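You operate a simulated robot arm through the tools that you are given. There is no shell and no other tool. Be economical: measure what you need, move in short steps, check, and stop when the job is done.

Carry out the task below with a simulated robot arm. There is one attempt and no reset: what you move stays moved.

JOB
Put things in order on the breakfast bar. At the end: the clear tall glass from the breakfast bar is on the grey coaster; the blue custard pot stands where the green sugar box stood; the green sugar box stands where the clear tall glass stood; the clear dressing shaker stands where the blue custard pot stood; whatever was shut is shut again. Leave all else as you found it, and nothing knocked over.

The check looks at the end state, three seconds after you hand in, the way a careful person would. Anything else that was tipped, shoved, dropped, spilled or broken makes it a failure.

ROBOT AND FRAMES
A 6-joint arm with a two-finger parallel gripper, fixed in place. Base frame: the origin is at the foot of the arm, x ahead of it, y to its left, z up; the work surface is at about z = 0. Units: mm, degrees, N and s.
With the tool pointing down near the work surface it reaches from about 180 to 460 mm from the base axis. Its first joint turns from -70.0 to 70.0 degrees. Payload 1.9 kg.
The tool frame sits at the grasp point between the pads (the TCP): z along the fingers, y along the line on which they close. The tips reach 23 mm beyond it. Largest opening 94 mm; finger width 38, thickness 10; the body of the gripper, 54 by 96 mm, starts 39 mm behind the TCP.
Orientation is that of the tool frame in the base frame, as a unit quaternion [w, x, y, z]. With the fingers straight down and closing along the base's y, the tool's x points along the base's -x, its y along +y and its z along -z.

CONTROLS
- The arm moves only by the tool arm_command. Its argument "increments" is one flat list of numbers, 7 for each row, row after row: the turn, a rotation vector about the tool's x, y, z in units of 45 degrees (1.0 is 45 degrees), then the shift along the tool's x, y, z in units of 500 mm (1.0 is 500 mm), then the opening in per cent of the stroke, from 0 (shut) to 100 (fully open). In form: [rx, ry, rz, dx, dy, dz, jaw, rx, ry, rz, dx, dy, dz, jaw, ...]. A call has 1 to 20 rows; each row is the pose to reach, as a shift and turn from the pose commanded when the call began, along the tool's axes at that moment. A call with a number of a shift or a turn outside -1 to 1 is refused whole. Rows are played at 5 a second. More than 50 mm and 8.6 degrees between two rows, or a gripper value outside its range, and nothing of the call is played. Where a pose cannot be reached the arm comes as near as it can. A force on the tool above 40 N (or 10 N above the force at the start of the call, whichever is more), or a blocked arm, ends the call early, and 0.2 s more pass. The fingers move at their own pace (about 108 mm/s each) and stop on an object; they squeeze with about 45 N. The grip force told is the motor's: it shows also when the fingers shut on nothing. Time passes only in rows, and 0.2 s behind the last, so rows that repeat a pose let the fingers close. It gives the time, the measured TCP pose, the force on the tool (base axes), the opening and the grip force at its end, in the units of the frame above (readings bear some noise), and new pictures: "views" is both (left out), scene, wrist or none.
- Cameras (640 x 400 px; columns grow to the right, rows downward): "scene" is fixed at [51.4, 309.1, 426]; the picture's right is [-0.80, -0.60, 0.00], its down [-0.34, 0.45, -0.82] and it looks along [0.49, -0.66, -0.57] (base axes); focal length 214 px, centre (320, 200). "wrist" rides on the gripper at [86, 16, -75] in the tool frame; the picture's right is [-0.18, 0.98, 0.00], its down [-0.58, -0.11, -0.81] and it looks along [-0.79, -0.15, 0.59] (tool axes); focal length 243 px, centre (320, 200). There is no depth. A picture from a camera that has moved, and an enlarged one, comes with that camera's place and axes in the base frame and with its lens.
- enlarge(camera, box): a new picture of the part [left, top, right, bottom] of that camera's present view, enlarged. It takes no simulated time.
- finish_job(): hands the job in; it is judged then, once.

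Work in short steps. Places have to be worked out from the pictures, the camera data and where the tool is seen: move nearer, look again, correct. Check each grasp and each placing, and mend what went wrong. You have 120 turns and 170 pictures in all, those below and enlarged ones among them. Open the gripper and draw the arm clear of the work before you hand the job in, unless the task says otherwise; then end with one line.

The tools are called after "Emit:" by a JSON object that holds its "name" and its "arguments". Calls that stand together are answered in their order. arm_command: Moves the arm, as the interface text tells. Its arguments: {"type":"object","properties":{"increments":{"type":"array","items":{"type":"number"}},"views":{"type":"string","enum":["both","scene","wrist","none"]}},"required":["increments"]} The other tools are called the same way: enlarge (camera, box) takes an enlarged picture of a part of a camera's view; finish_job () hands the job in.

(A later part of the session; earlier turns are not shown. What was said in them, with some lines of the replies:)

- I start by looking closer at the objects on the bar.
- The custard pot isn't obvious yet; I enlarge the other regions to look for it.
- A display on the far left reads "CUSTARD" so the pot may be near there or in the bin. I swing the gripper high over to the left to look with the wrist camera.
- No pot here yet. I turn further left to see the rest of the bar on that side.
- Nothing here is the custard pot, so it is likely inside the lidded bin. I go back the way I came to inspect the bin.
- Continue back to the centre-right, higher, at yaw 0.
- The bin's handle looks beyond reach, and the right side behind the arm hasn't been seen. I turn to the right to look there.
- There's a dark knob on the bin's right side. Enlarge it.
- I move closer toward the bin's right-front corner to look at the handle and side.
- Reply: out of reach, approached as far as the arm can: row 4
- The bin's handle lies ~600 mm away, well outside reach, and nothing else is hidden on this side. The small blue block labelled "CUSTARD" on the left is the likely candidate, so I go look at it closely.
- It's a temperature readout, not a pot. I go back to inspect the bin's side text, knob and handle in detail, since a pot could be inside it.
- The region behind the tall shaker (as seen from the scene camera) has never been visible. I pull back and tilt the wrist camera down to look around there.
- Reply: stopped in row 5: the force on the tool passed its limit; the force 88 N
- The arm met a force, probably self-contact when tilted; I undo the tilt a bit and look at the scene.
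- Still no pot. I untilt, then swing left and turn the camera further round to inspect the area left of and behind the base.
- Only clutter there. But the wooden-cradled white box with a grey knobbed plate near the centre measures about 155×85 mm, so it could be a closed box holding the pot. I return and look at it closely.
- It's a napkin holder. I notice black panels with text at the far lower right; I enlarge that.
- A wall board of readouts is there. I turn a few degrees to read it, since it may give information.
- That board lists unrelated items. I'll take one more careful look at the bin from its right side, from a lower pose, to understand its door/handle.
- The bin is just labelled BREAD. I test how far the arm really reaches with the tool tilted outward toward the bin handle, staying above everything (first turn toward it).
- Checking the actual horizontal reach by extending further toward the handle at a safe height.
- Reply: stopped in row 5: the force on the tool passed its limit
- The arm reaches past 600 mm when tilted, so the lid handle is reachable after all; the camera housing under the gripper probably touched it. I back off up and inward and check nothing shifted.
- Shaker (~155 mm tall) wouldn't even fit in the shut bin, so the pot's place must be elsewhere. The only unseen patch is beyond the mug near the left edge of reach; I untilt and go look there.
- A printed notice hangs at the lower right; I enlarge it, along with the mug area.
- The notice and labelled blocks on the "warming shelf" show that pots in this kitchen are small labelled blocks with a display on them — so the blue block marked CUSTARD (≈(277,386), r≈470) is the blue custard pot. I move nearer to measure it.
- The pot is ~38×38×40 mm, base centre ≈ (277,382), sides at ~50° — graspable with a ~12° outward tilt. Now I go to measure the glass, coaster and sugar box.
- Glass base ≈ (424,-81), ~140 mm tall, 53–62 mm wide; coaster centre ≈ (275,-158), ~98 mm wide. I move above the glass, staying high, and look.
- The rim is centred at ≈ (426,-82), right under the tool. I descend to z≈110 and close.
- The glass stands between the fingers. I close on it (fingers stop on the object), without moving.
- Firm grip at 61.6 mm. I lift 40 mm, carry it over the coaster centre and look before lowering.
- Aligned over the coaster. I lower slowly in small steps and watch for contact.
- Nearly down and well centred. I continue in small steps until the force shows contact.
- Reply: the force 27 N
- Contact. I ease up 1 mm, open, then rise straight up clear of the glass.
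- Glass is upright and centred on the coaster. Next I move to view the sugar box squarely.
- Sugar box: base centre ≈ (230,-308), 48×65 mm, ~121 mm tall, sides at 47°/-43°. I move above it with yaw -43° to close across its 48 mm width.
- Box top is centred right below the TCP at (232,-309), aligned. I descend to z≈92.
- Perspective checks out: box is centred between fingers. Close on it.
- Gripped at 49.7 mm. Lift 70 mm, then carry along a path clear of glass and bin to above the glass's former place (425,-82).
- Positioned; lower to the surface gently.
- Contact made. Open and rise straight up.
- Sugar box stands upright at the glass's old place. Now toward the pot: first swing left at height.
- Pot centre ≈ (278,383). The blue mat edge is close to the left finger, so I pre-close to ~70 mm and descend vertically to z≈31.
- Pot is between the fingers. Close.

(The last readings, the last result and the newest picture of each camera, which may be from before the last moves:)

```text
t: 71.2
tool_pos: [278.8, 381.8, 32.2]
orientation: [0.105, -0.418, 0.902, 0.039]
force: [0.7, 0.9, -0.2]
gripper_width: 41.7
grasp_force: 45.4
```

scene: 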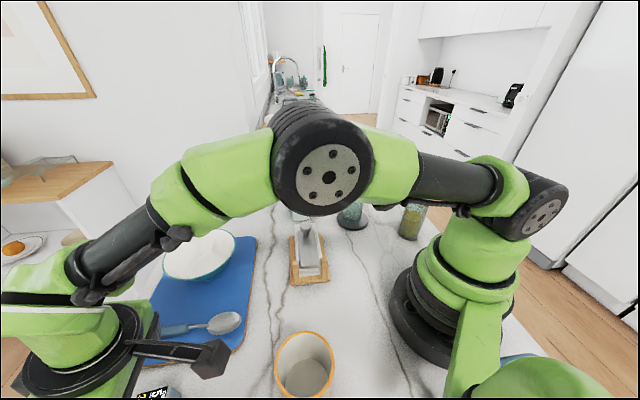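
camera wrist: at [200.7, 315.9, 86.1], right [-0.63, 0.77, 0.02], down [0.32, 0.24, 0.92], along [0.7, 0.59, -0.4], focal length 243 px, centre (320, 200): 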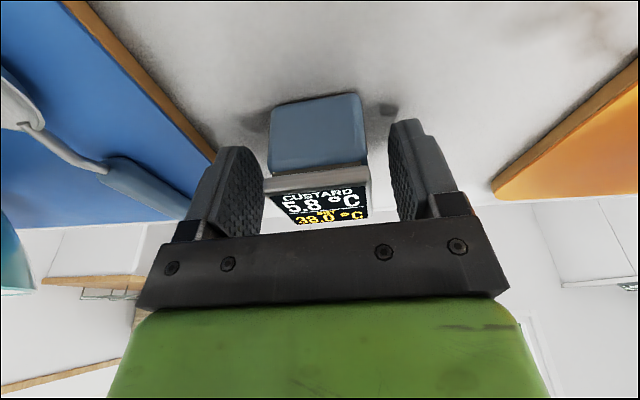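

Gripped (41.7 mm). I lift straight up, then retract inward while turning, keeping the same tilt so the pot stays level.

Emit:
{"name": "arm_command", "arguments": {"increments": [0, 0, 0, -0.018, 0, -0.078, 25, 0, 0, 0, -0.036, 0, -0.156, 25, 0.035, 0, 0.152, -0.013, 0, -0.233, 25, 0.07, 0, 0.303, 0.03, 0, -0.315, 25, 0.105, 0, 0.455, 0.085, 0, -0.389, 25, 0.14, 0, 0.606, 0.157, -0.03, -0.406, 25, 0.175, 0, 0.758, 0.231, -0.062, -0.423, 25], "views": "both"}}

```text
t: 72.8
tool_pos: [196.9, 242.2, 214.5]
orientation: [0.116, -0.128, 0.985, 0.006]
force: [0.4, 0.6, -1.4]
gripper_width: 41.8
grasp_force: 45.6
camera wrist: at [94.8, 232.3, 266.5], right [-0.08, 1.0, 0.03], down [0.39, 0.01, 0.92], along [0.92, 0.08, -0.39], focal length 243 px, centre (320, 200)
```

scene: 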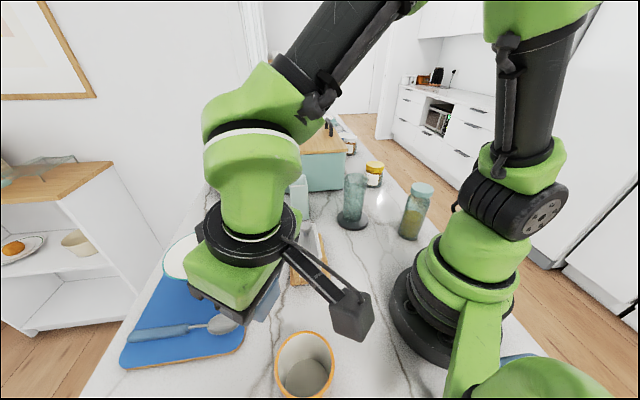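
wrist: 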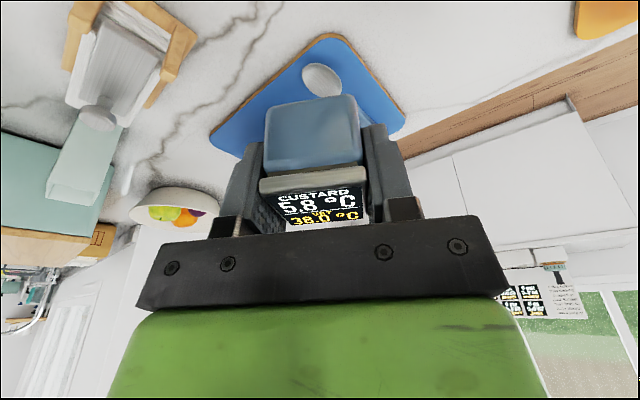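

Emit:
{"name": "arm_command", "arguments": {"increments": [0.035, 0, 0.1515, 0.005, -0.082, -0.007, 25, 0.07, 0, 0.303, 0.011, -0.163, -0.013, 25, 0.105, 0, 0.4545, 0.016, -0.245, -0.02, 25, 0.14, 0, 0.606, 0.021, -0.327, -0.027, 25, 0.175, 0, 0.7575, 0.027, -0.408, -0.033, 25, 0.21, 0, 0.909, 0.032, -0.49, -0.04, 25], "views": "none"}}

```text
t: 74.2
tool_pos: [238.9, 0.9, 232.8]
orientation: [0.117, 0.235, 0.964, -0.032]
force: [0.6, -1.0, -1.5]
gripper_width: 41.9
grasp_force: 45.3
```

Emit:
{"name": "arm_command", "arguments": {"increments": [0.021, 0, 0.09, -0.019, -0.076, 0.009, 25, 0.042, 0, 0.18, -0.039, -0.152, 0.018, 25, 0.0625, 0, 0.27, -0.058, -0.228, 0.027, 25, 0.083, 0, 0.36, -0.077, -0.304, 0.036, 25, 0.104, 0, 0.45, -0.097, -0.379, 0.045, 25, 0.125, 0, 0.541, -0.116, -0.455, 0.054, 25], "views": "both"}}

```text
t: 75.5
tool_pos: [190.7, -230.7, 221.5]
orientation: [0.109, 0.437, 0.891, -0.055]
force: [-0.4, 0.6, -2.0]
gripper_width: 41.6
grasp_force: 44.7
camera wrist: at [142.1, -140.9, 274.1], right [0.89, 0.46, 0.04], down [0.14, -0.36, 0.92], along [0.44, -0.81, -0.38], focal length 243 px, centre (320, 200)
```

scene: 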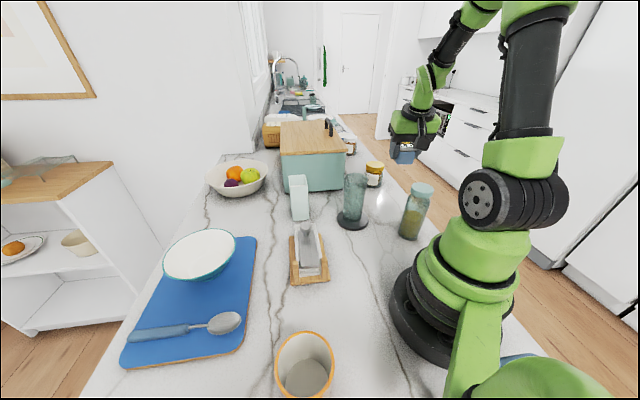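
wrist: 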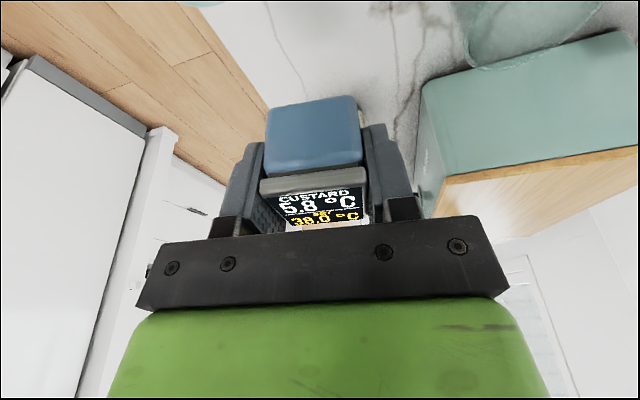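

The tilt drifted about 1°; I correct it slightly while moving over the sugar box's old spot (232,-309) and descend to z≈80.

Emit:
{"name": "arm_command", "arguments": {"increments": [0.01, 0.013, 0, -0.0846, -0.0154, 0.021, 25, 0.019, 0.026, 0, -0.169, -0.031, 0.042, 25, 0.019, 0.026, 0, -0.1476, -0.031, 0.129, 25, 0.019, 0.026, 0, -0.126, -0.031, 0.216, 25, 0.019, 0.026, 0, -0.1016, -0.031, 0.315, 25, 0.019, 0.026, 0, -0.1016, -0.031, 0.315, 25], "views": "both"}}

Emit:
{"name": "enlarge", "arguments": {"camera": "scene", "box": [330, 140, 450, 240]}}

```text
refused: row 5 steps farther than a row can; nothing moved
```

```text
4.00 times, centred on (390, 190) of scene
camera zoom: at [51.4, 309.1, 426.0], right [-0.8, -0.6, 0.0], down [-0.34, 0.45, -0.82], along [0.49, -0.66, -0.57], focal length 858 px, centre (40, 240)
```

zoom: 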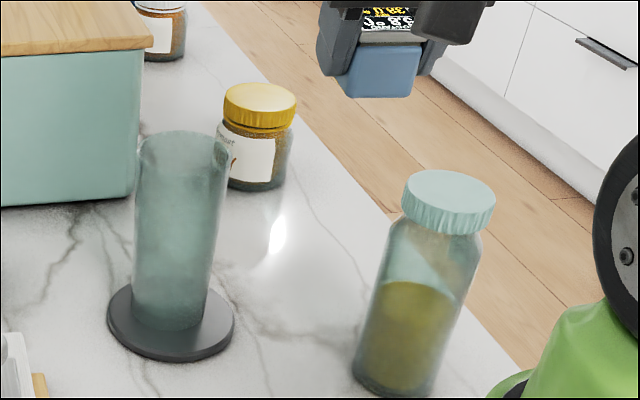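

One row was a hair too long; I split the descent more finely.

Emit:
{"name": "arm_command", "arguments": {"increments": [0.01, 0.013, 0, -0.0846, -0.0154, 0.021, 25, 0.019, 0.026, 0, -0.169, -0.031, 0.042, 25, 0.019, 0.026, 0, -0.1476, -0.031, 0.129, 25, 0.019, 0.026, 0, -0.126, -0.031, 0.216, 25, 0.019, 0.026, 0, -0.11, -0.031, 0.28, 25, 0.019, 0.026, 0, -0.1016, -0.031, 0.315, 25, 0.019, 0.026, 0, -0.1016, -0.031, 0.315, 25], "views": "both"}}

Emit:
{"name": "enlarge", "arguments": {"camera": "scene", "box": [330, 140, 450, 240]}}

```text
t: 77.2
tool_pos: [233.0, -309.4, 82.6]
orientation: [0.098, 0.439, 0.891, -0.057]
force: [-0.1, 0.4, -0.9]
gripper_width: 41.9
grasp_force: 44.6
camera wrist: at [185.2, -218.5, 135.5], right [0.89, 0.46, 0.03], down [0.16, -0.36, 0.92], along [0.43, -0.81, -0.4], focal length 243 px, centre (320, 200)
```

scene: 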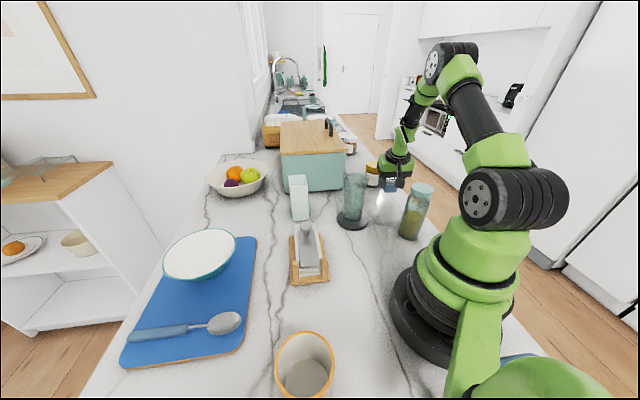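
wrist: 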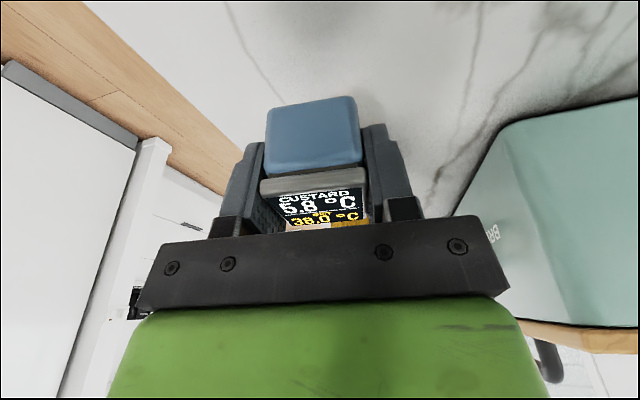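

```text
4.00 times, centred on (390, 190) of scene
camera zoom: at [51.4, 309.1, 426.0], right [-0.8, -0.6, 0.0], down [-0.34, 0.45, -0.82], along [0.49, -0.66, -0.57], focal length 858 px, centre (40, 240)
```

zoom: 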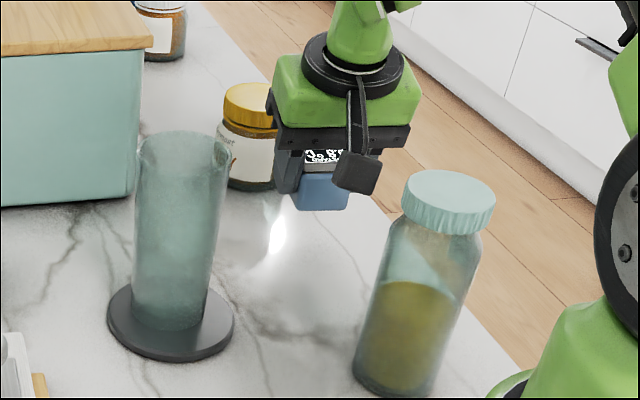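

Level again. Lower to just above the surface, then feel for contact.

Emit:
{"name": "arm_command", "arguments": {"increments": [0, 0, 0, 0.013, 0, 0.058, 25, 0, 0, 0, 0.02, 0, 0.086, 25, 0, 0, 0, 0.0216, 0, 0.0935, 25, 0, 0, 0, 0.0216, 0, 0.0935, 25], "views": "none"}}

Emit:
{"name": "arm_command", "arguments": {"increments": [0, 0, 0, 0.0007, 0, 0.003, 25, 0, 0, 0, 0.0007, 0, 0.003, 25], "views": "none"}}

```text
t: 78.2
tool_pos: [232.6, -310.1, 34.3]
orientation: [0.096, 0.438, 0.892, -0.056]
force: [-0.3, 0.6, -0.9]
gripper_width: 41.7
grasp_force: 44.9
```

```text
t: 78.8
tool_pos: [231.0, -310.3, 33.2]
orientation: [0.096, 0.439, 0.891, -0.056]
force: [-0.1, -1.1, -1.2]
gripper_width: 41.5
grasp_force: 45.3
```

Emit:
{"name": "arm_command", "arguments": {"increments": [0, 0, 0, 0.0005, 0, 0.0025, 25, 0, 0, 0, 0.0005, 0, 0.0025, 25], "views": "none"}}

Emit:
{"name": "arm_command", "arguments": {"increments": [0, 0, 0, 0.0005, 0, 0.002, 25, 0, 0, 0, 0.0005, 0, 0.002, 25], "views": "wrist"}}

```text
t: 79.3
tool_pos: [230.9, -309.7, 32.3]
orientation: [0.098, 0.438, 0.892, -0.056]
force: [-3.7, 7.3, 17.9]
gripper_width: 41.8
grasp_force: 45.2
```

```text
t: 80.0
tool_pos: [231.8, -310.6, 31.6]
orientation: [0.098, 0.439, 0.891, -0.057]
force: [-5.8, 10.5, 34.4]
gripper_width: 41.7
grasp_force: 44.6
camera wrist: at [184.6, -219.7, 85.0], right [0.89, 0.46, 0.03], down [0.16, -0.36, 0.92], along [0.43, -0.81, -0.4], focal length 243 px, centre (320, 200)
```

wrist: 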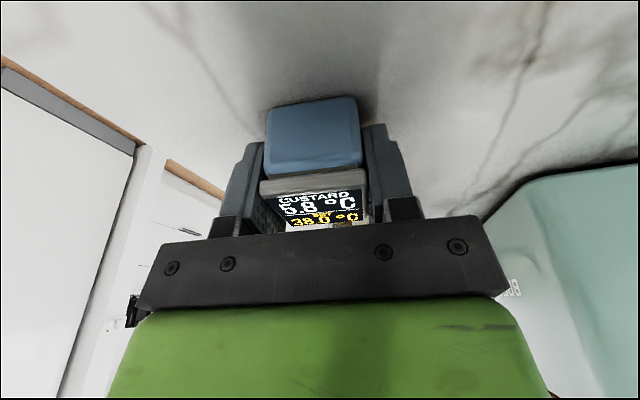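

Pot touches down. Ease off, open, rise vertically.

Emit:
{"name": "arm_command", "arguments": {"increments": [0, 0, 0, -0.0006, 0, -0.0026, 30, 0, 0, 0, -0.0006, 0, -0.0026, 60, 0, 0, 0, -0.0006, 0, -0.0026, 74, 0, 0, 0, -0.0006, 0, -0.0026, 74, 0, 0, 0, -0.018, 0, -0.078, 74, 0, 0, 0, -0.036, 0, -0.156, 74, 0, 0, 0, -0.054, 0, -0.234, 74, 0, 0, 0, -0.072, 0, -0.312, 74], "views": "both"}}

Emit:
{"name": "enlarge", "arguments": {"camera": "scene", "box": [330, 140, 450, 240]}}

```text
t: 81.8
tool_pos: [232.9, -308.4, 192.1]
orientation: [0.096, 0.438, 0.892, -0.056]
force: [-0.8, 0.4, -1.0]
gripper_width: 69.8
grasp_force: 0.0
camera wrist: at [185.5, -218.9, 246.1], right [0.89, 0.46, 0.02], down [0.16, -0.37, 0.92], along [0.43, -0.81, -0.4], focal length 243 px, centre (320, 200)
```

scene: 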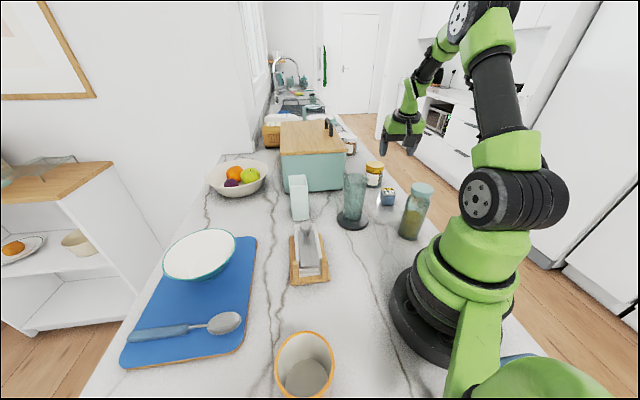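
wrist: 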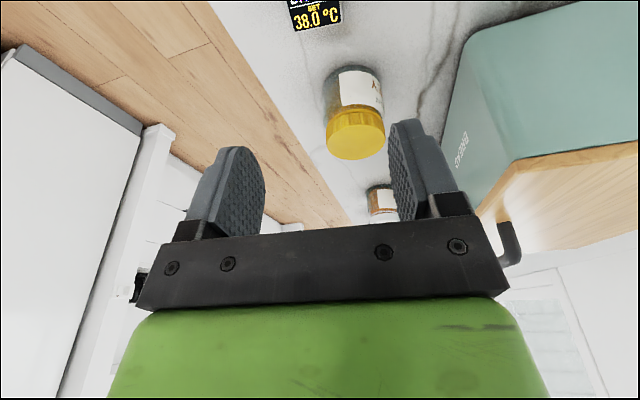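

```text
4.00 times, centred on (390, 190) of scene
camera zoom: at [51.4, 309.1, 426.0], right [-0.8, -0.6, 0.0], down [-0.34, 0.45, -0.82], along [0.49, -0.66, -0.57], focal length 858 px, centre (40, 240)
```

zoom: 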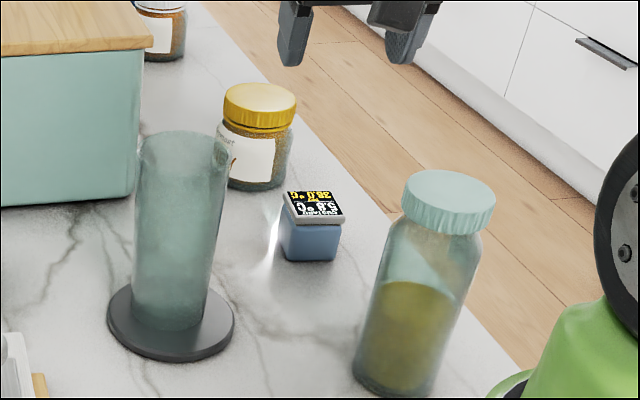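

Pot stands well. Now the shaker (≈(117,-200), ~153 mm tall). I untilt, rise, and turn the camera to look at it from above.

Emit:
{"name": "arm_command", "arguments": {"increments": [0, 0.07, 0, 0.028, 0.011, -0.062, 100, 0, 0.138, 0, 0.055, 0.021, -0.124, 100, 0, 0.207, 0, 0.083, 0.032, -0.185, 100, 0, 0.276, 0, 0.111, 0.043, -0.247, 100], "views": "none"}}

```text
t: 82.8
tool_pos: [202.7, -229.5, 300.2]
orientation: [0.0, 0.442, 0.897, -0.009]
force: [0.9, -0.5, 0.0]
gripper_width: 93.8
grasp_force: 0.0
```

Emit:
{"name": "arm_command", "arguments": {"increments": [-0.003, 0, 0.157, 0.033, 0.009, 0, 100, -0.007, 0, 0.315, 0.066, 0.018, 0, 100, -0.01, 0, 0.472, 0.098, 0.028, 0, 100, -0.013, 0, 0.63, 0.131, 0.037, 0, 100, -0.017, 0, 0.787, 0.164, 0.046, 0, 100, -0.02, 0, 0.944, 0.197, 0.055, 0, 100], "views": "both"}}

```text
t: 84.2
tool_pos: [165.3, -134.1, 298.2]
orientation: [0.006, 0.737, 0.676, -0.001]
force: [0.3, 0.5, 0.2]
gripper_width: 94.1
grasp_force: 0.1
camera wrist: at [188.5, -48.9, 371.8], right [0.96, -0.27, 0.01], down [-0.16, -0.56, 0.81], along [-0.21, -0.78, -0.58], focal length 243 px, centre (320, 200)
```

scene: 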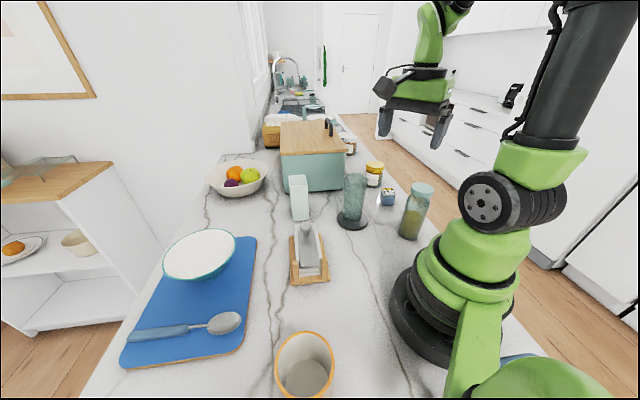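
wrist: 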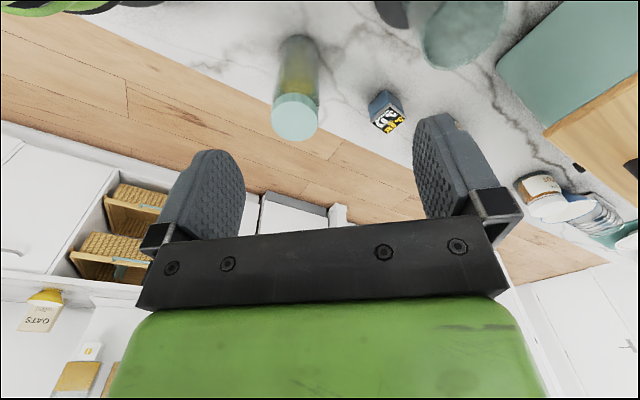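

Emit:
{"name": "enlarge", "arguments": {"camera": "wrist", "box": [240, 20, 420, 150]}}

Emit:
{"name": "enlarge", "arguments": {"camera": "scene", "box": [380, 170, 450, 250]}}

```text
3.08 times, centred on (330, 85) of wrist
camera zoom: at [188.5, -48.9, 371.8], right [0.96, -0.27, 0.01], down [-0.16, -0.56, 0.81], along [-0.21, -0.78, -0.58], focal length 746 px, centre (289, 554)
```

zoom: 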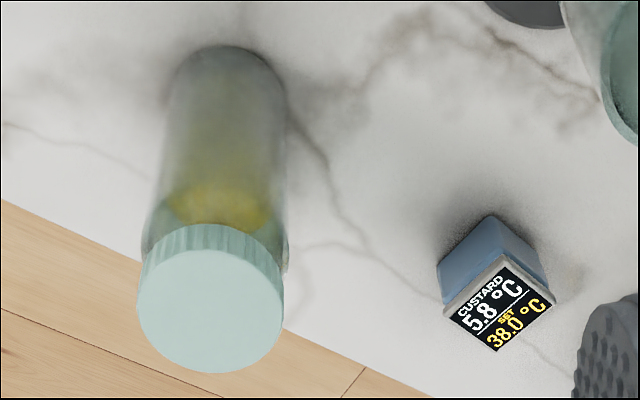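

```text
5.00 times, centred on (415, 210) of scene
camera zoom: at [51.4, 309.1, 426.0], right [-0.8, -0.6, 0.0], down [-0.34, 0.45, -0.82], along [0.49, -0.66, -0.57], focal length 1072 px, centre (-155, 150)
```

zoom: 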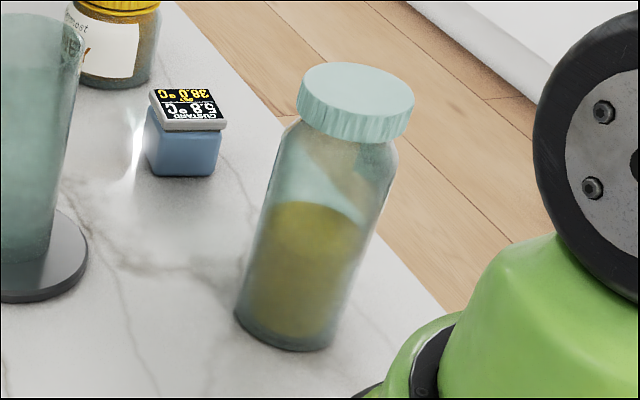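

Shaker: centre ≈ (118,-195), ~150 mm tall, ~50 mm wide. I turn back to its azimuth (yaw ≈ -59°) above it.

Emit:
{"name": "arm_command", "arguments": {"increments": [0, 0, -0.16, -0.026, -0.017, 0.008, 100, 0, 0, -0.32, -0.052, -0.033, 0.016, 100, 0, 0, -0.48, -0.078, -0.05, 0.024, 100, 0, 0, -0.64, -0.104, -0.066, 0.032, 100, 0, 0, -0.8, -0.13, -0.083, 0.04, 100, 0, 0, -0.8, -0.13, -0.083, 0.04, 100], "views": "wrist"}}

```text
t: 85.5
tool_pos: [116.8, -196.5, 278.0]
orientation: [0.006, 0.491, 0.871, -0.003]
force: [0.0, -0.3, 0.0]
gripper_width: 93.9
grasp_force: 0.0
camera wrist: at [87.0, -113.7, 351.9], right [0.94, 0.35, 0.0], down [0.2, -0.54, 0.81], along [0.29, -0.76, -0.58], focal length 243 px, centre (320, 200)
```

wrist: 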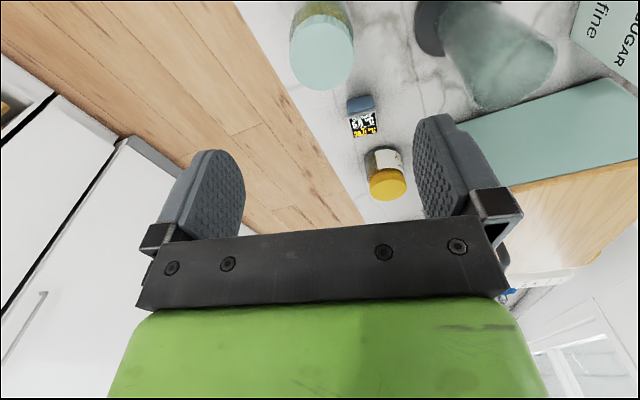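

I shift by ~3 mm, tilt 8° outward, and descend around the shaker to z≈121 with open fingers.

Emit:
{"name": "arm_command", "arguments": {"increments": [0, -0.09, 0, 0.004, 0.004, 0.05, 100, 0, -0.178, 0, 0.004, 0.004, 0.11, 100, 0, -0.178, 0, 0.004, 0.004, 0.17, 100, 0, -0.178, 0, 0.004, 0.004, 0.23, 100, 0, -0.178, 0, 0.004, 0.004, 0.28, 100, 0, -0.178, 0, 0.004, 0.004, 0.314, 100, 0, -0.178, 0, 0.004, 0.004, 0.314, 100], "views": "both"}}

Emit:
{"name": "enlarge", "arguments": {"camera": "scene", "box": [360, 130, 470, 250]}}

```text
t: 87.2
tool_pos: [119.6, -195.4, 121.8]
orientation: [0.067, 0.491, 0.868, -0.037]
force: [0.4, 0.8, 1.1]
gripper_width: 94.0
grasp_force: 0.0
camera wrist: at [83.6, -104.1, 181.9], right [0.94, 0.35, 0.03], down [0.14, -0.44, 0.88], along [0.32, -0.82, -0.47], focal length 243 px, centre (320, 200)
```

scene: 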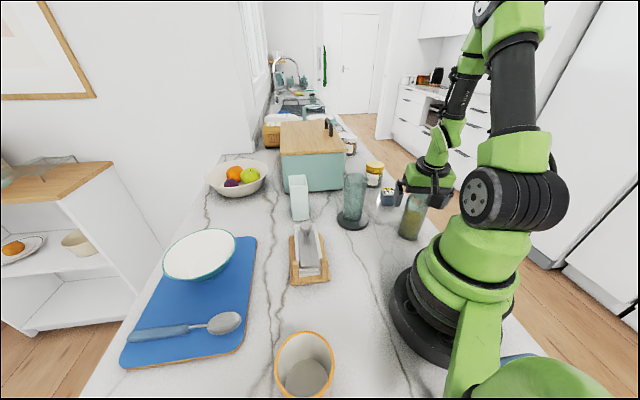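
wrist: 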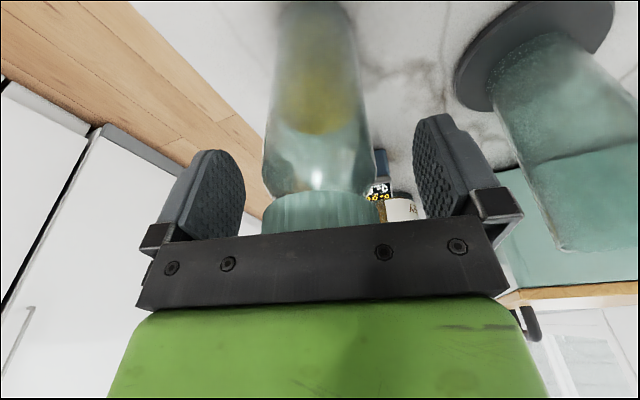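

```text
3.33 times, centred on (415, 190) of scene
camera zoom: at [51.4, 309.1, 426.0], right [-0.8, -0.6, 0.0], down [-0.34, 0.45, -0.82], along [0.49, -0.66, -0.57], focal length 715 px, centre (3, 233)
```

zoom: 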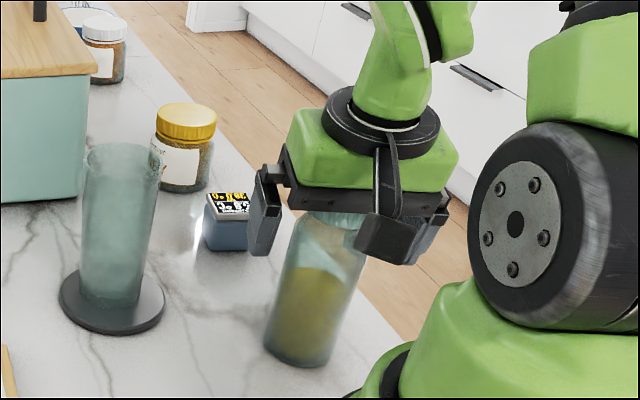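

Well centred. Close on it.

Emit:
{"name": "arm_command", "arguments": {"increments": [0, 0, 0, 0, 0, 0, 65, 0, 0, 0, 0, 0, 0, 42, 0, 0, 0, 0, 0, 0, 42, 0, 0, 0, 0, 0, 0, 42], "views": "wrist"}}

```text
t: 88.2
tool_pos: [119.5, -195.2, 121.1]
orientation: [0.066, 0.49, 0.869, -0.037]
force: [1.3, 0.6, 1.6]
gripper_width: 55.4
grasp_force: 44.7
camera wrist: at [83.6, -104.2, 182.2], right [0.94, 0.35, 0.03], down [0.14, -0.44, 0.89], along [0.32, -0.82, -0.46], focal length 243 px, centre (320, 200)
```

wrist: 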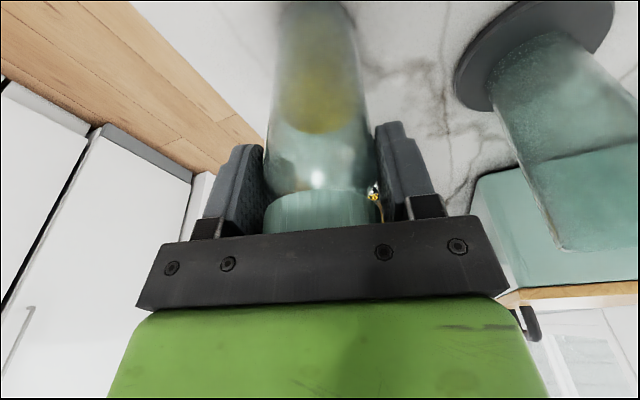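

Gripped (55.4 mm). Lift straight up 160 mm and check.

Emit:
{"name": "arm_command", "arguments": {"increments": [0, 0, 0, -0.003, 0, -0.02, 42, 0, 0, 0, -0.012, 0, -0.079, 42, 0, 0, 0, -0.021, 0, -0.138, 42, 0, 0, 0, -0.03, 0, -0.198, 42, 0, 0, 0, -0.039, 0, -0.257, 42, 0, 0, 0, -0.048, 0, -0.316, 42], "views": "both"}}

```text
t: 89.5
tool_pos: [119.4, -194.8, 281.2]
orientation: [0.066, 0.49, 0.869, -0.037]
force: [0.1, -0.6, -3.8]
gripper_width: 55.2
grasp_force: 44.9
camera wrist: at [82.8, -103.8, 342.1], right [0.94, 0.35, 0.03], down [0.14, -0.44, 0.89], along [0.32, -0.82, -0.46], focal length 243 px, centre (320, 200)
```

scene: 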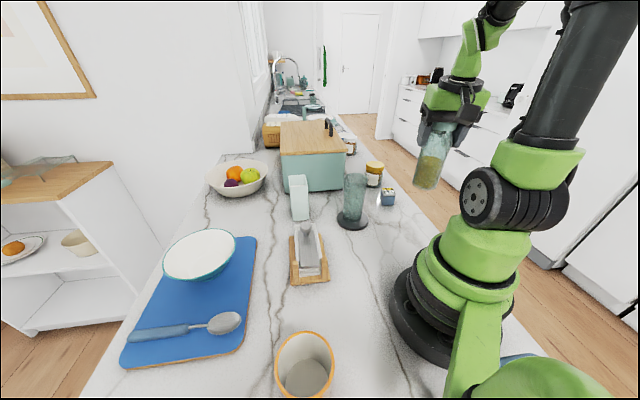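
wrist: 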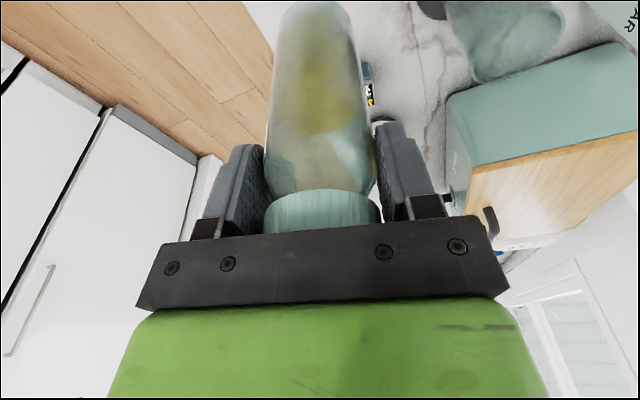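

Secure. Carry it around at small radius and height, turning about the vertical.

Emit:
{"name": "arm_command", "arguments": {"increments": [-0.024, 0, -0.157, 0.02, 0.0535, -0.003, 42, -0.048, 0, -0.315, 0.04, 0.107, -0.006, 42, -0.072, 0, -0.472, 0.06, 0.1605, -0.009, 42, -0.096, 0, -0.63, 0.08, 0.214, -0.012, 42, -0.12, 0, -0.787, 0.1, 0.2675, -0.015, 42, -0.144, 0, -0.945, 0.12, 0.321, -0.018, 42], "views": "none"}}

```text
t: 91.0
tool_pos: [225.6, -59.8, 279.1]
orientation: [0.075, 0.138, 0.987, -0.011]
force: [-0.2, -0.1, -3.0]
gripper_width: 55.5
grasp_force: 45.4
```

Emit:
{"name": "arm_command", "arguments": {"increments": [-0.024, 0, -0.157, 0.021, 0.074, -0.003, 42, -0.048, 0, -0.315, 0.0415, 0.147, -0.006, 42, -0.072, 0, -0.472, 0.062, 0.221, -0.0095, 42, -0.096, 0, -0.63, 0.083, 0.295, -0.0127, 42, -0.12, 0, -0.787, 0.104, 0.368, -0.016, 42, -0.144, 0, -0.945, 0.1246, 0.442, -0.019, 42], "views": "none"}}

```text
t: 92.3
tool_pos: [225.2, 170.3, 280.4]
orientation: [0.073, -0.235, 0.969, 0.017]
force: [0.6, -0.1, -3.3]
gripper_width: 55.4
grasp_force: 44.9
```

Emit:
{"name": "arm_command", "arguments": {"increments": [-0.016, 0, -0.105, -0.036, 0.058, 0.032, 42, -0.032, 0, -0.211, -0.073, 0.115, 0.064, 42, -0.048, 0, -0.316, -0.11, 0.173, 0.096, 42, -0.064, 0, -0.422, -0.146, 0.23, 0.127, 42, -0.0805, 0, -0.527, -0.183, 0.288, 0.159, 42], "views": "both"}}

```text
t: 93.5
tool_pos: [252.1, 345.3, 214.8]
orientation: [0.068, -0.431, 0.899, 0.031]
force: [-0.5, -0.2, -3.6]
gripper_width: 55.4
grasp_force: 44.6
camera wrist: at [178.1, 279.7, 275.8], right [-0.65, 0.76, 0.03], down [0.37, 0.29, 0.88], along [0.66, 0.59, -0.47], focal length 243 px, centre (320, 200)
```

scene: 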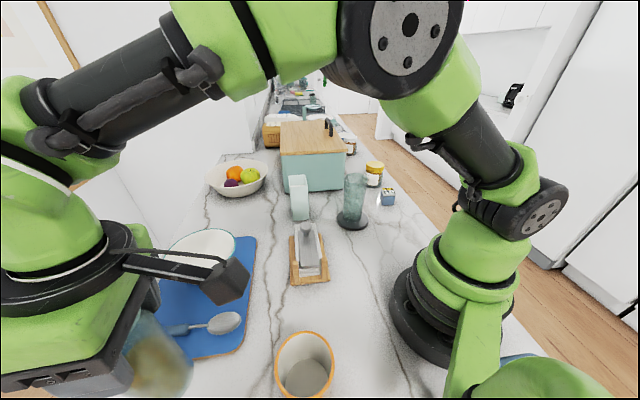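
wrist: 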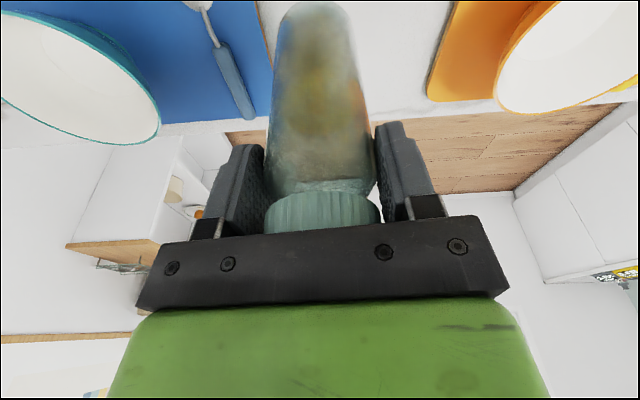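

Aligned; I move over the pot's old place (278,383) and lower to ~20 mm above the surface.

Emit:
{"name": "arm_command", "arguments": {"increments": [0, 0, 0, -0.012, 0.002, 0.052, 42, 0, 0, 0, -0.034, 0.004, 0.106, 42, 0, 0, 0, -0.071, 0.006, 0.142, 42, 0, 0, 0, -0.068, 0.006, 0.162, 42, 0, 0, 0, -0.068, 0.006, 0.162, 42], "views": "wrist"}}

```text
t: 94.8
tool_pos: [277.6, 381.5, 140.1]
orientation: [0.068, -0.43, 0.9, 0.032]
force: [-0.3, -0.2, -2.6]
gripper_width: 55.4
grasp_force: 44.6
camera wrist: at [205.0, 316.4, 200.5], right [-0.65, 0.76, 0.03], down [0.37, 0.29, 0.88], along [0.66, 0.58, -0.47], focal length 243 px, centre (320, 200)
```

wrist: 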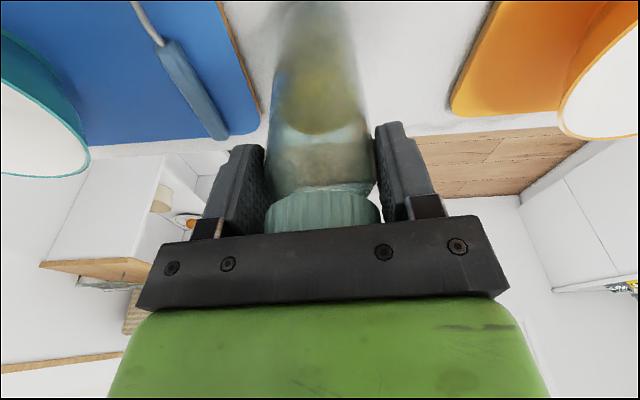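

Emit:
{"name": "arm_command", "arguments": {"increments": [0, 0, 0, 0, 0, 0.015, 42, 0, 0, 0, 0.002, 0, 0.028, 42, 0, 0, 0, 0.0025, 0, 0.034, 42, 0, 0, 0, 0.0025, 0, 0.034, 42], "views": "none"}}

Emit:
{"name": "arm_command", "arguments": {"increments": [0, 0, 0, 0.0004, 0, 0.0028, 42, 0, 0, 0, 0.0004, 0, 0.0028, 42], "views": "none"}}

```text
t: 95.8
tool_pos: [279.0, 382.8, 122.7]
orientation: [0.068, -0.429, 0.9, 0.031]
force: [-1.1, 0.7, -4.7]
gripper_width: 55.3
grasp_force: 44.9
```

```text
t: 96.3
tool_pos: [278.9, 383.0, 122.5]
orientation: [0.068, -0.43, 0.9, 0.031]
force: [0.3, -0.5, -3.3]
gripper_width: 55.1
grasp_force: 44.8
```

Emit:
{"name": "arm_command", "arguments": {"increments": [0, 0, 0, 0.0004, 0, 0.0024, 42, 0, 0, 0, 0.0004, 0, 0.0024, 42], "views": "none"}}

Emit:
{"name": "arm_command", "arguments": {"increments": [0, 0, 0, 0.0003, 0, 0.002, 42, 0, 0, 0, 0.0003, 0, 0.002, 42], "views": "none"}}

```text
t: 97.0
tool_pos: [278.6, 382.7, 121.3]
orientation: [0.069, -0.429, 0.9, 0.032]
force: [0.1, -2.4, 5.7]
gripper_width: 55.2
grasp_force: 45.1
```

```text
t: 97.5
tool_pos: [279.7, 383.0, 120.6]
orientation: [0.068, -0.43, 0.9, 0.033]
force: [-3.0, -8.4, 25.8]
gripper_width: 55.3
grasp_force: 44.7
```

Touchdown. Ease off, open, rise until the fingers clear the lid, then retract.

Emit:
{"name": "arm_command", "arguments": {"increments": [0, 0, 0, -0.0003, 0, -0.002, 50, 0, 0, 0, -0.0003, 0, -0.002, 75, 0, 0, 0, -0.0003, 0, -0.002, 92, 0, 0, 0, -0.0003, 0, -0.002, 92, 0, 0, 0, -0.012, 0, -0.079, 92, 0, 0, 0, -0.0236, 0, -0.154, 92, 0, 0, 0, 0.05, 0, -0.2, 92, 0, 0, 0, 0.128, 0, -0.222, 92, 0, 0, 0, 0.215, 0, -0.245, 92], "views": "both"}}

```text
t: 99.5
tool_pos: [197.3, 286.0, 224.8]
orientation: [0.07, -0.43, 0.899, 0.033]
force: [0.1, -0.5, -0.1]
gripper_width: 86.4
grasp_force: 0.1
camera wrist: at [125.7, 220.6, 285.2], right [-0.65, 0.76, 0.03], down [0.37, 0.28, 0.89], along [0.66, 0.59, -0.46], focal length 243 px, centre (320, 200)
```

scene: 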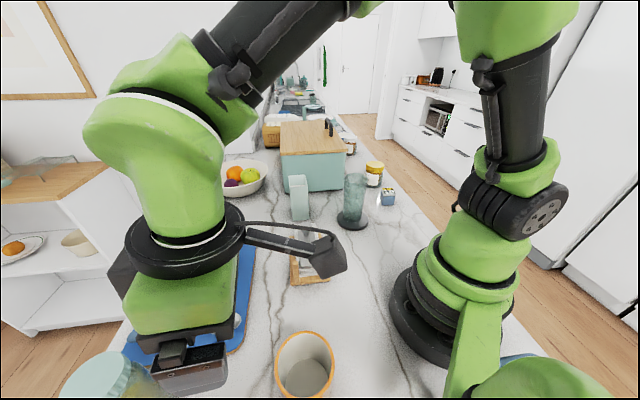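
wrist: 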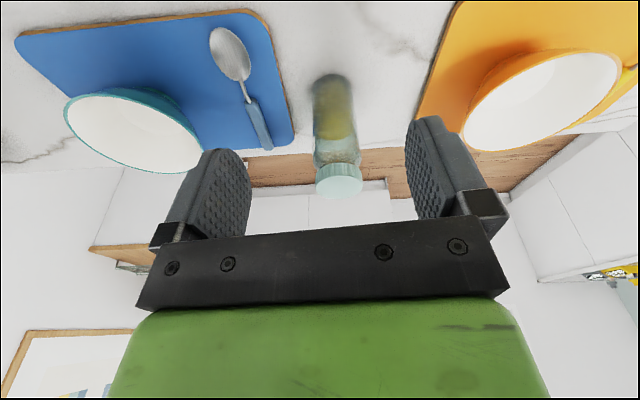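

Shaker stands upright in the pot's place. I draw the arm clear and take a final look.

Emit:
{"name": "arm_command", "arguments": {"increments": [0, 0.03, 0, 0.046, -0.056, -0.039, 100, 0, 0.06, 0, 0.093, -0.111, -0.078, 100, 0, 0.1, 0, 0.139, -0.167, -0.117, 100, 0, 0.13, 0, 0.185, -0.223, -0.156, 100, 0, 0.16, 0, 0.232, -0.278, -0.195, 100, 0, 0.19, 0, 0.278, -0.334, -0.234, 100], "views": "both"}}

Emit:
{"name": "enlarge", "arguments": {"camera": "scene", "box": [200, 120, 440, 300]}}

Emit:
{"name": "enlarge", "arguments": {"camera": "scene", "box": [60, 240, 340, 400]}}

```text
t: 101.0
tool_pos: [232.4, 59.9, 320.1]
orientation: [0.0, -0.431, 0.902, 0.001]
force: [0.0, -1.5, -0.6]
gripper_width: 93.6
grasp_force: 0.1
camera wrist: at [166.2, 3.0, 394.0], right [-0.65, 0.76, 0.0], down [0.45, 0.38, 0.81], along [0.61, 0.52, -0.59], focal length 243 px, centre (320, 200)
```

scene: 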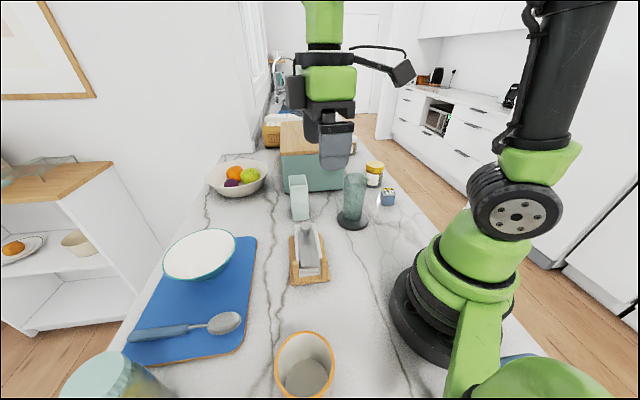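
wrist: 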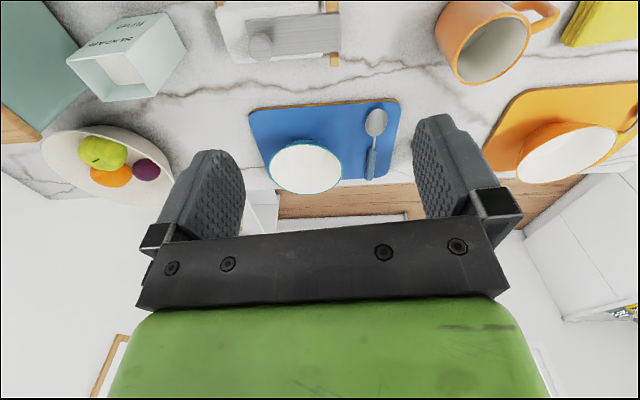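

```text
2.22 times, centred on (320, 210) of scene
camera zoom: at [51.3, 309.1, 426.0], right [-0.8, -0.6, 0.0], down [-0.34, 0.45, -0.82], along [0.49, -0.66, -0.57], focal length 477 px, centre (320, 178)
```

zoom: 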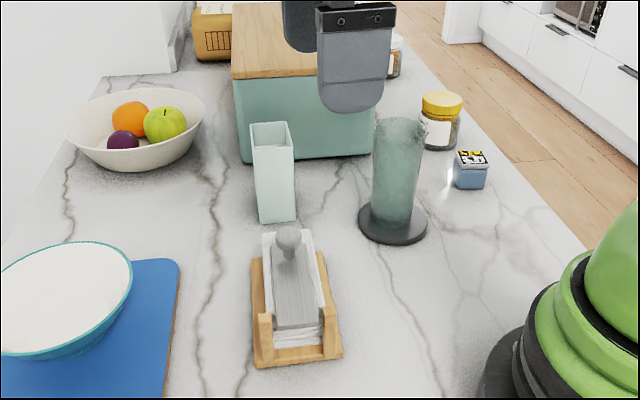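

```text
2.29 times, centred on (200, 320) of scene
camera zoom: at [51.3, 309.1, 426.0], right [-0.8, -0.6, 0.0], down [-0.34, 0.45, -0.82], along [0.49, -0.66, -0.57], focal length 490 px, centre (594, -74)
```

zoom: 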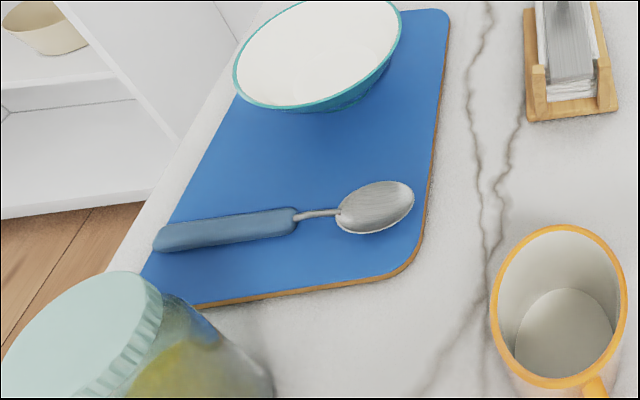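

Everything is in place and upright, the bin is still shut, and the arm is clear with the gripper open. I hand in.

Emit:
{"name": "finish_job", "arguments": {}}

```text
The job is handed in.
```

I handed the job in with all four items placed and standing upright: the tall glass on the grey coaster, the sugar box where the glass stood, the custard pot where the sugar box stood, and the shaker where the pot stood. I took the small blue block marked "CUSTARD" on its display to be the custard pot, since no other pot was in view. The bread bin was never opened, and though the arm stopped once on a light touch near its lid, later pictures showed no change there.
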